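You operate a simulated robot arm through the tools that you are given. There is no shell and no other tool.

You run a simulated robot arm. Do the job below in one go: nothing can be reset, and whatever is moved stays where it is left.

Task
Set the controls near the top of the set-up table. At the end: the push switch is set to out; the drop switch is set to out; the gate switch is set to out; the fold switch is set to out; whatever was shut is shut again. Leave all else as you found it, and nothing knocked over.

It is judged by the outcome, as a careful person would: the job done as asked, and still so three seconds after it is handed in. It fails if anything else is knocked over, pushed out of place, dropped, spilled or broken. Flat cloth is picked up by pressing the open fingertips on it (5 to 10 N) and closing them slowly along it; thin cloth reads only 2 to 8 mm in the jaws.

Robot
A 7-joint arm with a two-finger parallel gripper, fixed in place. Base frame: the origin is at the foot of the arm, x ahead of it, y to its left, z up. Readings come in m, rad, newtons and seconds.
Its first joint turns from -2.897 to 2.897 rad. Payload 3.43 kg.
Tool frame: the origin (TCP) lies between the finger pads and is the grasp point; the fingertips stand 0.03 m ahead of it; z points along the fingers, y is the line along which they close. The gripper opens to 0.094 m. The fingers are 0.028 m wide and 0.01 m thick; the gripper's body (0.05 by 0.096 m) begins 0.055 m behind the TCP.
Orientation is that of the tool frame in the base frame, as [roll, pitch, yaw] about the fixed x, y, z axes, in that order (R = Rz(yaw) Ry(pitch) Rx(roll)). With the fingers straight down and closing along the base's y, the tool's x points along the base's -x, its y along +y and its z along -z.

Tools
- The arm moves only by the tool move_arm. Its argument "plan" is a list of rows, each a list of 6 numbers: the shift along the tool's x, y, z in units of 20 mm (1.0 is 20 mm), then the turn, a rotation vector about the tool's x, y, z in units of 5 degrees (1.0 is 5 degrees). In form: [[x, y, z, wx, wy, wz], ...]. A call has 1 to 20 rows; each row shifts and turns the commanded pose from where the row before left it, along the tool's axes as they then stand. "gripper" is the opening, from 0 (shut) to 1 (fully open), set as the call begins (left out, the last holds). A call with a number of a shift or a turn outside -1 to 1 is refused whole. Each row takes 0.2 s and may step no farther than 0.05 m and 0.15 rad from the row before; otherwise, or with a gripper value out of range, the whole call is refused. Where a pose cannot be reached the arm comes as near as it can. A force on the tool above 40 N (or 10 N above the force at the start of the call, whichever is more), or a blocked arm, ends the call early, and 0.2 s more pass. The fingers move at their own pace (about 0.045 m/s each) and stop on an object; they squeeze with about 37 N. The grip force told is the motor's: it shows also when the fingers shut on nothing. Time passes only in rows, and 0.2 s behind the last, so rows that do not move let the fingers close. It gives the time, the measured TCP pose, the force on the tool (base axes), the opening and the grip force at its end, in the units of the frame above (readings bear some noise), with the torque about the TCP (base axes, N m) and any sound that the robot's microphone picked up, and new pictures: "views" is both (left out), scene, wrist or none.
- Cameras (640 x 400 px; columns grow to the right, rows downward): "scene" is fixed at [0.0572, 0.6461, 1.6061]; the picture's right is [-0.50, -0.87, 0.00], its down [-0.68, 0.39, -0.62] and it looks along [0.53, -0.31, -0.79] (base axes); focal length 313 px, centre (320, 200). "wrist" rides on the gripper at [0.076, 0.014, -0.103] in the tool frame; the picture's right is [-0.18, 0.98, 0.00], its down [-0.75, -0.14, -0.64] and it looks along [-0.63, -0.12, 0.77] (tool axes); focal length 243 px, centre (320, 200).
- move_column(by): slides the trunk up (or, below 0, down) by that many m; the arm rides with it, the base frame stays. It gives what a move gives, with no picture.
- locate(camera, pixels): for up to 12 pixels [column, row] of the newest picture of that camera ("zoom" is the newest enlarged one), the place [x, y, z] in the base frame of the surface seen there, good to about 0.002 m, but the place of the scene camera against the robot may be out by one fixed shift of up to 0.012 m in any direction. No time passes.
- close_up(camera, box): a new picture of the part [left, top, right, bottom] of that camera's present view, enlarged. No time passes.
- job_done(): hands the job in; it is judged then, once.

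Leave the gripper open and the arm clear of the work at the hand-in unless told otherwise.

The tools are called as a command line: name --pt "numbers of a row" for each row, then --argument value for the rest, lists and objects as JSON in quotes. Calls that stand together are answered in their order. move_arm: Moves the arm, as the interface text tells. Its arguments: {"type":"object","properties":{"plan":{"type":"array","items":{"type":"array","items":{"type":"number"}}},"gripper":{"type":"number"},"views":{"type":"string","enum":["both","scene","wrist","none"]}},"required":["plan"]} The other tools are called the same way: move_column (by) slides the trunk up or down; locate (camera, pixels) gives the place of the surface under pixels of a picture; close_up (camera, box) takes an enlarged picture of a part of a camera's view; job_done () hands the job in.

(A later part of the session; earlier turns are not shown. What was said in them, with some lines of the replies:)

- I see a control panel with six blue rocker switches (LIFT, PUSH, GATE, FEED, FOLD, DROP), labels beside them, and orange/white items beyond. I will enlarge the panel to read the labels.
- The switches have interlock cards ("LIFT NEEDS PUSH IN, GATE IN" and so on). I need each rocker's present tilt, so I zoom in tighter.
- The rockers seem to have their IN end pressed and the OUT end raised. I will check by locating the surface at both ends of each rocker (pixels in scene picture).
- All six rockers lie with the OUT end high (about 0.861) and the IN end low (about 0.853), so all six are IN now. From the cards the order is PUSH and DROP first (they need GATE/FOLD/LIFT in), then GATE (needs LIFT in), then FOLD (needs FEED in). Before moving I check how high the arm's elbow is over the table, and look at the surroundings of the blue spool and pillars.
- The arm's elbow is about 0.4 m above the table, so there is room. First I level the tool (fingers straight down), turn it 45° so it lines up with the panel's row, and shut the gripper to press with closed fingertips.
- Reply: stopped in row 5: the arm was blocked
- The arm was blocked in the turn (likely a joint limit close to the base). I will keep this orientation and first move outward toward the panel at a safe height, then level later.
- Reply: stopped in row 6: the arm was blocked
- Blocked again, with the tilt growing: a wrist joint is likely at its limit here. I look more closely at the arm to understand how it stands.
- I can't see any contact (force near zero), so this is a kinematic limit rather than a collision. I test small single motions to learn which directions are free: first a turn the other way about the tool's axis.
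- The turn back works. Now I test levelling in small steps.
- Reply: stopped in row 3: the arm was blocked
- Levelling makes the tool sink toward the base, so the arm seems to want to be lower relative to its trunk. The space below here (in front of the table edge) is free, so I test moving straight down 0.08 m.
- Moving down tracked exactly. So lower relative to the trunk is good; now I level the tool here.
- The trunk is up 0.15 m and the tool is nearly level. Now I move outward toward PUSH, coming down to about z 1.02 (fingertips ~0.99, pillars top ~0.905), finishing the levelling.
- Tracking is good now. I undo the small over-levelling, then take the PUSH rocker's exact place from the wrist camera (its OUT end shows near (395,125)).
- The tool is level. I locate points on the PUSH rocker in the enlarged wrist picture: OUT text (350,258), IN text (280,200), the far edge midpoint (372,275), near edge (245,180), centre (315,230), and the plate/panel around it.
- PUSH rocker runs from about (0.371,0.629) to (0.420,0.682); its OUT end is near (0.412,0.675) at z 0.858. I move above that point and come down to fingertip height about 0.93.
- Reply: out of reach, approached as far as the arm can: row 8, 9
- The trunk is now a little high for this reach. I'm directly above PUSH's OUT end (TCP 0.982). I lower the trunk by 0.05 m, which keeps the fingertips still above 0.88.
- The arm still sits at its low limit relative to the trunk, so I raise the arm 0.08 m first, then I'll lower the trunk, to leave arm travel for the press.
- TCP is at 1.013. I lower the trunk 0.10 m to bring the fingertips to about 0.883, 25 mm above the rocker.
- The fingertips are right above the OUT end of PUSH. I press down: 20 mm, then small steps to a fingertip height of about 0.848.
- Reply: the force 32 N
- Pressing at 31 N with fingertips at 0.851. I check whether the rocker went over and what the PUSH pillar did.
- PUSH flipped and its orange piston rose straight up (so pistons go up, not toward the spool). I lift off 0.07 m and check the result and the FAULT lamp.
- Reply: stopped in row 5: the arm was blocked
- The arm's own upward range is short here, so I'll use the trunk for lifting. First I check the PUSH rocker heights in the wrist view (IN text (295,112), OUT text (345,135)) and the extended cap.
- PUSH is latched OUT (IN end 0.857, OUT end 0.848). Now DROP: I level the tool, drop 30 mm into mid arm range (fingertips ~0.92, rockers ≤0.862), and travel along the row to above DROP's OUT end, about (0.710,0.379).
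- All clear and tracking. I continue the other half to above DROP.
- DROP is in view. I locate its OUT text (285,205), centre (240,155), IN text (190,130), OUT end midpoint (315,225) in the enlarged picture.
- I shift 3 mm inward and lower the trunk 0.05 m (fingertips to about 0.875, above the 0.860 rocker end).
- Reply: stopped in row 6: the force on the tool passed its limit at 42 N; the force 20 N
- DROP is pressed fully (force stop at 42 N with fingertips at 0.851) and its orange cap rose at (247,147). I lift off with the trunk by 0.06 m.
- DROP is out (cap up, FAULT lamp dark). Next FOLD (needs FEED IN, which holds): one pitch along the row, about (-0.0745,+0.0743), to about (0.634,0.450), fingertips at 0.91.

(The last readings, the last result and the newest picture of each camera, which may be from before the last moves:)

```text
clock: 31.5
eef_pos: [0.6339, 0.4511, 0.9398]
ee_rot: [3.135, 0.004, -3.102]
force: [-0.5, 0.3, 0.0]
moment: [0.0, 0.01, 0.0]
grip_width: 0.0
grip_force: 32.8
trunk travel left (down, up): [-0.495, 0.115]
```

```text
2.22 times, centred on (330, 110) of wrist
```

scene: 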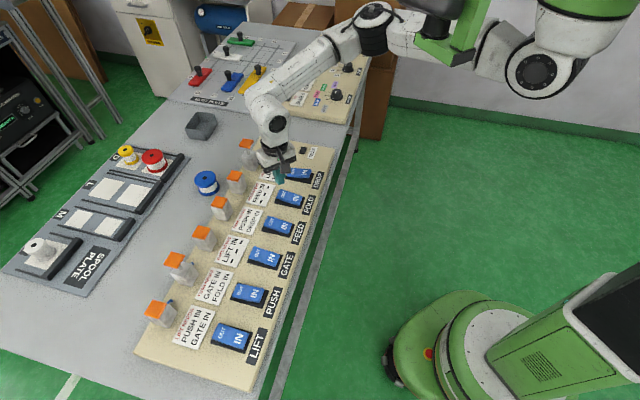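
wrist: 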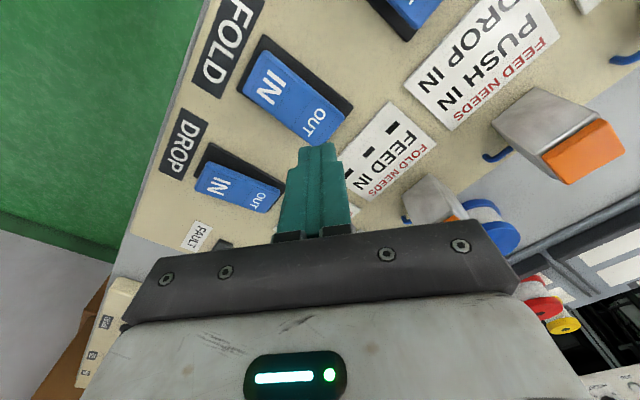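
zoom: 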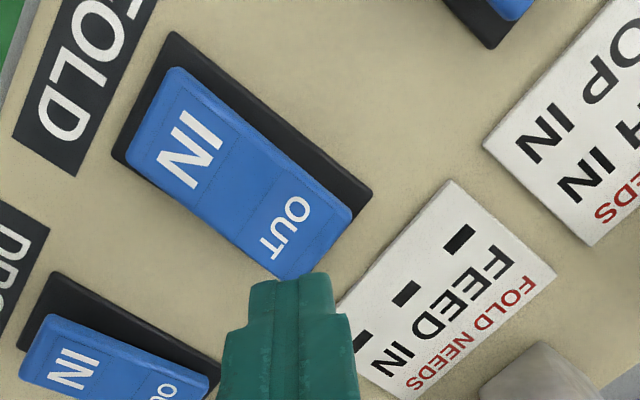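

FOLD's rocker is under the tool. I check its OUT text (285,228) and end (320,240).

locate --camera "zoom" --pixels '[[285, 228], [318, 243], [190, 150], [240, 195]]'

move_column --by -0.035

```text
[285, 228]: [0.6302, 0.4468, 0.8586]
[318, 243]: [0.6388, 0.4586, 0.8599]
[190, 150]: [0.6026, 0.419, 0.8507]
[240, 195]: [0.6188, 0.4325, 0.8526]
```

```text
clock: 32.3
eef_pos: [0.6335, 0.4513, 0.9042]
ee_rot: [3.133, 0.003, -3.101]
force: [0.4, -0.9, 0.2]
moment: [0.0, 0.0, 0.03]
grip_width: 0.0004
grip_force: 33.5
trunk travel left (down, up): [-0.46, 0.15]
```

The fingertips are over FOLD's OUT end. I press down about 25 mm in small steps.

move_arm --pt "0 0 0.5 0 0 0" --pt "0 0 0.25 0 0 0" --pt "0 0 0.25 0 0 0" --pt "0 0 0.2 0 0 0" --pt "0 0 0.1 0 0 0" --pt "0 0 0 0 0 0" --views "both"

close_up --camera "scene" --box '[190, 120, 350, 260]'

close_up --camera "wrist" --box '[200, 20, 460, 200]'

```text
clock: 33.7
eef_pos: [0.6335, 0.4515, 0.8813]
ee_rot: [3.133, 0.003, -3.1]
force: [0.9, -4.4, 28.7]
moment: [-0.4, 0.33, 0.06]
grip_width: 0.0001
grip_force: 33.0
trunk travel left (down, up): [-0.46, 0.15]
```

scene: 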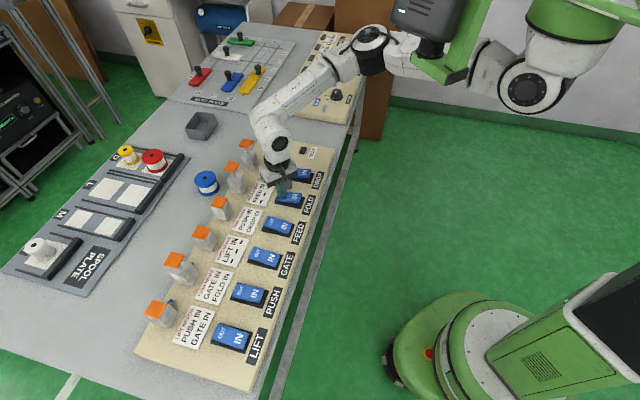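
wrist: 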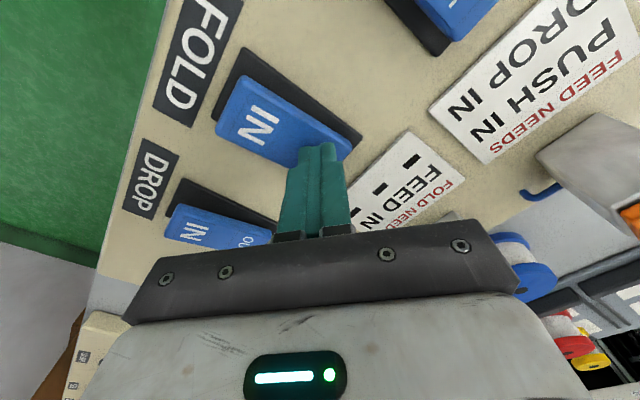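

```text
2.86 times, centred on (270, 190) of scene
```

zoom: 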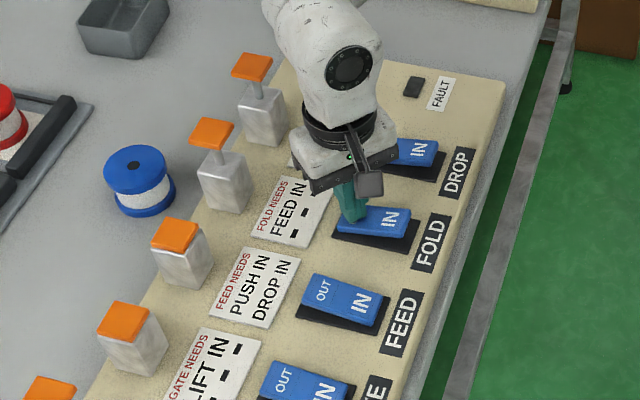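

```text
2.22 times, centred on (330, 110) of wrist
```

zoom: 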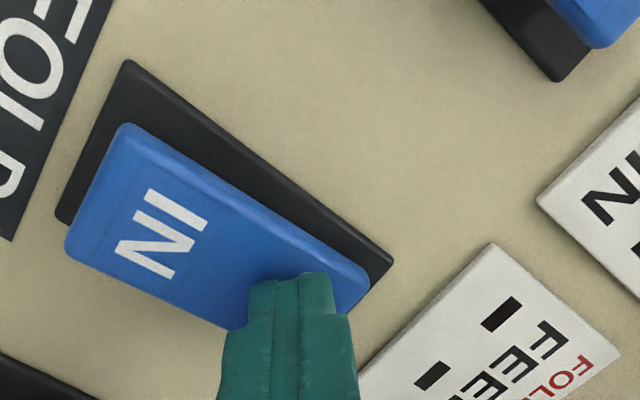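

FOLD flipped out (cap up). I lift with the trunk 0.06 m, then travel two pitches to GATE at about (0.485,0.599).

move_column --by 0.06

move_arm --pt "0.892 0.965 0 0 0 0" --pt "0.892 0.965 0 0 0 0" --pt "0.892 0.965 0 0 0 0" --pt "0.892 0.965 0 0 0 0" --pt "0.892 0.965 0 0 0 0" --pt "0.892 0.965 0 0 0 0" --pt "0.892 0.965 0 0 0 0" --pt "0.892 0.965 0 0 0 0" --pt "0 0 0 0 0 0" --pt "0 0 0 0 0 0" --views "both"

close_up --camera "wrist" --box '[200, 20, 460, 200]'

```text
clock: 34.7
eef_pos: [0.6339, 0.4509, 0.9385]
ee_rot: [3.135, 0.002, -3.101]
force: [0.2, -0.3, 0.1]
moment: [-0.01, -0.01, 0.03]
grip_width: 0.0
grip_force: 33.1
trunk travel left (down, up): [-0.52, 0.09]
```

```text
clock: 36.9
eef_pos: [0.4833, 0.5998, 0.9384]
ee_rot: [3.136, 0.004, -3.101]
force: [0.1, -0.1, -0.8]
moment: [0.01, -0.01, -0.02]
grip_width: 0.0
grip_force: 33.1
trunk travel left (down, up): [-0.52, 0.09]
```

scene: 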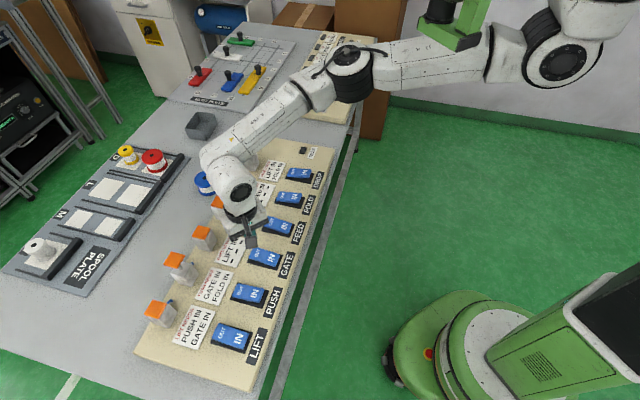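
wrist: 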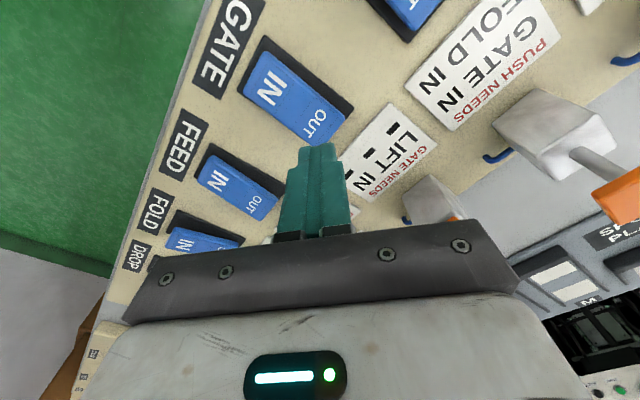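

```text
2.22 times, centred on (330, 110) of wrist
```

zoom: 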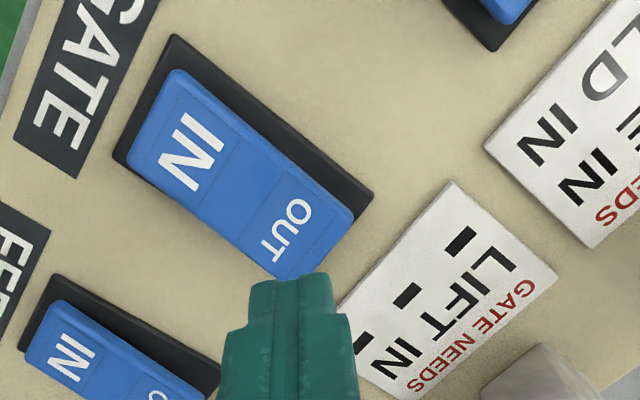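

GATE is aligned just as FOLD was. To keep arm travel for pressing, I raise the arm 0.03 m and then lower the trunk 0.065 m (fingertips ~0.873).

move_arm --pt "0 0 -0.75 0 0 0" --pt "0 0 -0.75 0 0 0" --pt "0 0 0 0 0 0" --views "none"

move_column --by -0.065

```text
clock: 37.7
eef_pos: [0.4832, 0.5998, 0.9686]
ee_rot: [3.134, 0.005, -3.102]
force: [0.3, -0.8, 0.1]
moment: [-0.01, -0.02, 0.0]
grip_width: 0.0001
grip_force: 32.6
trunk travel left (down, up): [-0.52, 0.09]
```

```text
clock: 38.7
eef_pos: [0.4832, 0.598, 0.9049]
ee_rot: [3.135, 0.004, -3.101]
force: [-0.1, 0.2, 0.1]
moment: [-0.02, 0.01, 0.02]
grip_width: 0.0
grip_force: 32.7
trunk travel left (down, up): [-0.455, 0.155]
```

TCP is at 0.905 over GATE's OUT end (LIFT is IN, as its card requires). I press down about 26 mm.

move_arm --pt "0 0 0.5 0 0 0" --pt "0 0 0.25 0 0 0" --pt "0 0 0.25 0 0 0" --pt "0 0 0.2 0 0 0" --pt "0 0 0.1 0 0 0" --pt "0 0 0 0 0 0" --views "both"

close_up --camera "scene" --box '[160, 190, 320, 310]'

close_up --camera "wrist" --box '[200, 20, 460, 200]'

```text
clock: 40.1
eef_pos: [0.4834, 0.5992, 0.8807]
ee_rot: [3.133, 0.004, -3.101]
force: [3.0, -5.0, 35.2]
moment: [-0.54, 0.33, 0.13]
grip_width: 0.0
grip_force: 33.0
trunk travel left (down, up): [-0.455, 0.155]
```

scene: 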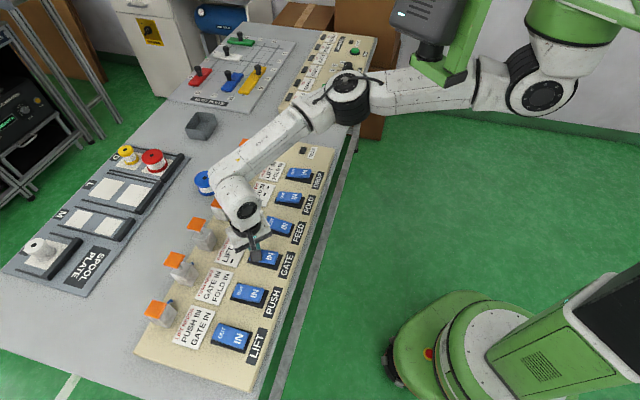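
wrist: 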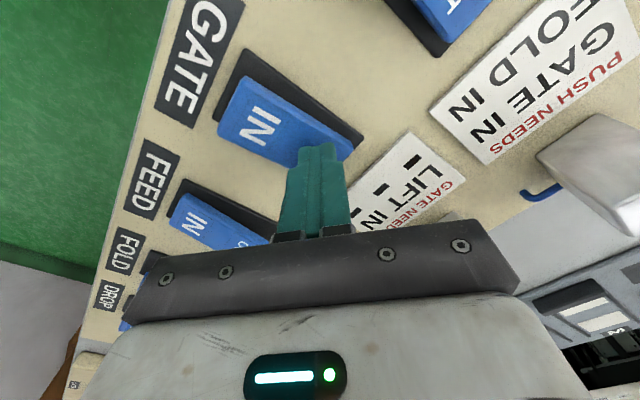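

```text
3.33 times, centred on (240, 250) of scene
```

zoom: 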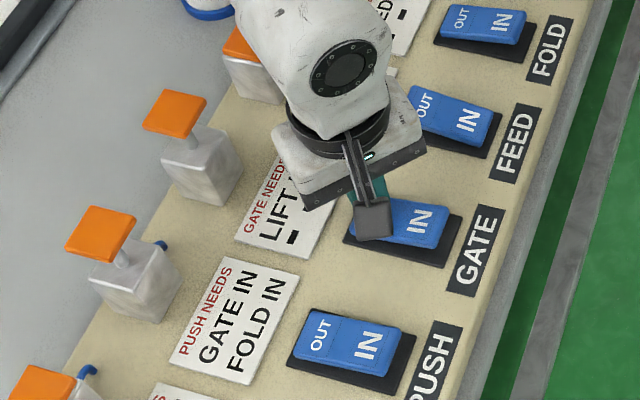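

```text
2.22 times, centred on (330, 110) of wrist
```

zoom: 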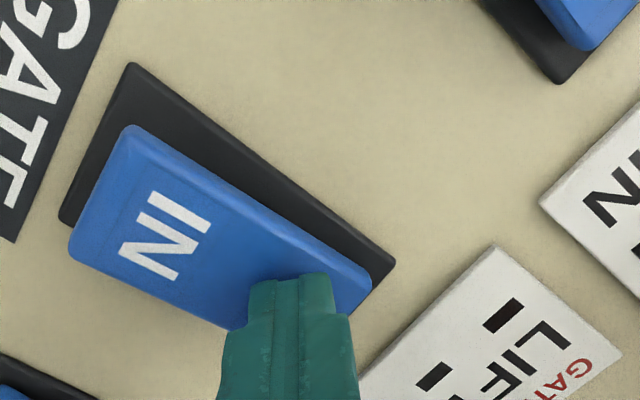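

GATE flipped out and its cap rose. I lift off with the trunk by 0.14 m.

move_column --by 0.14

```text
clock: 41.8
eef_pos: [0.4828, 0.5987, 1.0166]
ee_rot: [3.134, 0.004, -3.101]
force: [1.0, -0.1, 1.2]
moment: [-0.02, -0.03, 0.0]
grip_width: 0.0001
grip_force: 33.2
trunk travel left (down, up): [-0.595, 0.015]
```

Now I retreat toward the base, away from the panel, and then open the gripper.

move_arm --pt "0.84 -0.967 0 0 0 0" --pt "0.84 -0.967 0 0 0 0" --pt "0.84 -0.967 0 0 0 0" --pt "0.84 -0.967 0 0 0 0" --pt "0.84 -0.967 0 0 0 0" --pt "0.84 -0.967 0 0 0 0" --pt "0.84 -0.967 0 0 0 0" --pt "0.84 -0.967 0 0 0 0" --pt "0.84 -0.967 0 0 0 0" --pt "0.84 -0.967 0 0 0 0" --pt "0 0 0 0 0 0" --views "none"

move_arm --pt "0.84 -0.5 0 0 0 0" --pt "0.84 -0.5 0 0 0 0" --pt "0.84 -0.5 0 0 0 0" --pt "0 0 0 0 0 0" --pt "0 0 0 0 0 0" --pt "0 0 0 0 0 0" --gripper 1 --views "both"

close_up --camera "scene" --box '[130, 130, 350, 380]'

locate --camera "scene" --pixels '[[220, 332], [240, 339], [240, 292], [258, 298], [257, 253], [274, 260], [271, 221], [286, 229], [282, 197], [298, 203], [292, 171], [307, 177]]'

```text
clock: 44.2
eef_pos: [0.3236, 0.3986, 1.015]
ee_rot: [3.134, 0.002, -3.101]
force: [0.5, 0.8, -0.3]
moment: [-0.04, 0.04, -0.01]
grip_width: 0.0001
grip_force: 32.6
trunk travel left (down, up): [-0.595, 0.015]
```

```text
clock: 45.6
eef_pos: [0.2736, 0.3682, 1.0142]
ee_rot: [3.135, 0.004, -3.101]
force: [-1.3, 0.9, 0.2]
moment: [-0.01, 0.04, 0.01]
grip_width: 0.0939
grip_force: 0.1
trunk travel left (down, up): [-0.595, 0.015]
```

scene: 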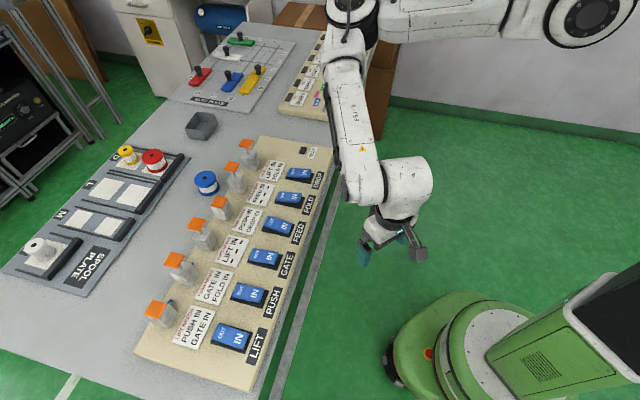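
wrist: 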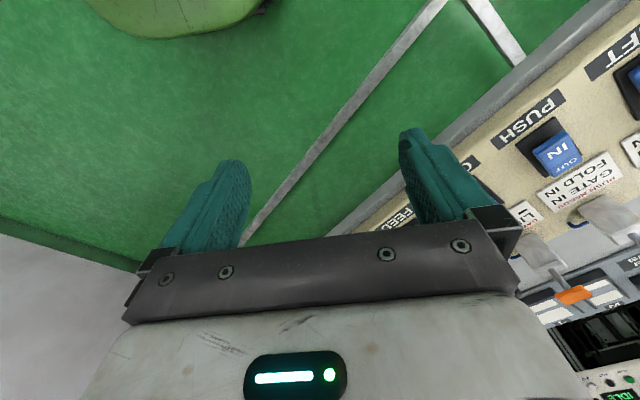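

```text
1.60 times, centred on (240, 255) of scene
```

zoom: 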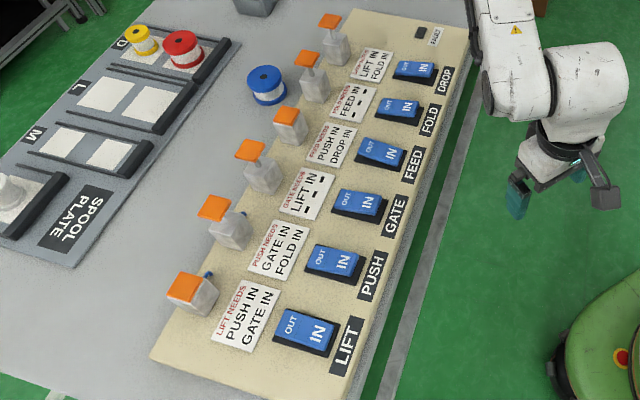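

```text
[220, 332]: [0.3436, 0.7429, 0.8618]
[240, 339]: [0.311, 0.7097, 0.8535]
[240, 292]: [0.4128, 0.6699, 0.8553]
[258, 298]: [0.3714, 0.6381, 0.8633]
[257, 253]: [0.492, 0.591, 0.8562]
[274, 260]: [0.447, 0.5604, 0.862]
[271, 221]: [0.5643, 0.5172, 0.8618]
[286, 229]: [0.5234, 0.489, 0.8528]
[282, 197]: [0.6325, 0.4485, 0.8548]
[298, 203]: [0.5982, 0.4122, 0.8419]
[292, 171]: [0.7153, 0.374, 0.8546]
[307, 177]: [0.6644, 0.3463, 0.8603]
```

Four caps are up (PUSH, GATE, FOLD, DROP), LIFT and FEED are unchanged. I check FOLD/DROP and the FAULT lamp once more close-up, and the other panels.

close_up --camera "scene" --box '[225, 130, 335, 245]'

close_up --camera "scene" --box '[160, 0, 380, 140]'

locate --camera "scene" --pixels '[[300, 203], [294, 201], [284, 197], [205, 182], [302, 150]]'

```text
3.48 times, centred on (280, 188) of scene
```

zoom: 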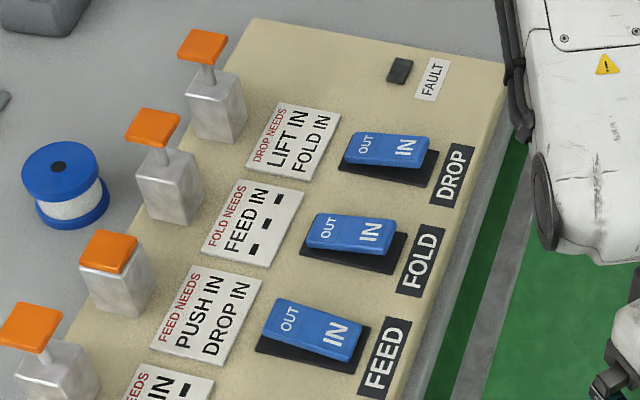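

```text
2.86 times, centred on (270, 70) of scene
```

zoom: 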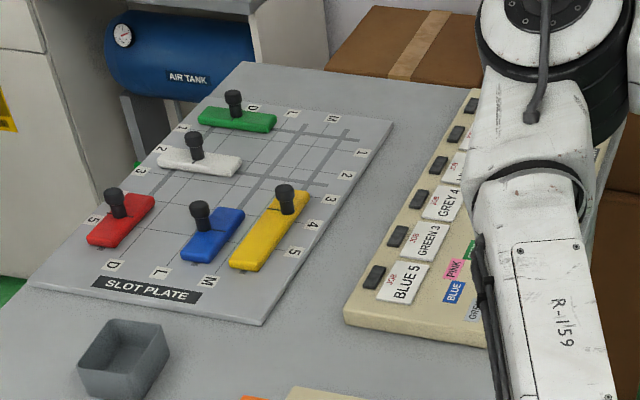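

```text
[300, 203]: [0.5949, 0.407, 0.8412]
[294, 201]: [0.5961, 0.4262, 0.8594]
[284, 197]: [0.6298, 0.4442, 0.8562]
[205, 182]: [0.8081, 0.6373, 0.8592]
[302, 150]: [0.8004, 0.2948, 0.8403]
```

PUSH, DROP, GATE and FOLD are all out, with their caps up and rockers latched. LIFT and FEED are still IN and the FAULT lamp is dark. The spool has not moved and the slot plate looks as it did. The arm hides part of the job panel in this view, but the arm never went near it. I opened nothing, so there is nothing to shut. The gripper is open and the arm is clear, so I hand the job in.

job_done

```text
The job is handed in.
```

I set the push, drop, gate and fold switches to out and handed the job in. I haven't had a verdict back.

- **Order:** I flipped PUSH, then DROP, then FOLD, then GATE, so every card's "needs" were met at each press.
- **Check:** In the last pictures all four rockers sit on their OUT side with their orange caps raised. LIFT and FEED are still IN, and the FAULT lamp stayed dark.
- **Everything else:** The blue spool has not moved and the slot plate looks unchanged. The arm hid part of the job panel in the final view, but the tool never went near it.
- **Shut again:** I saw no covers on the switches and opened nothing, so there was nothing to shut.

The gripper is open and the arm is clear of the panel. The trunk is 0.17 m higher than at the start.
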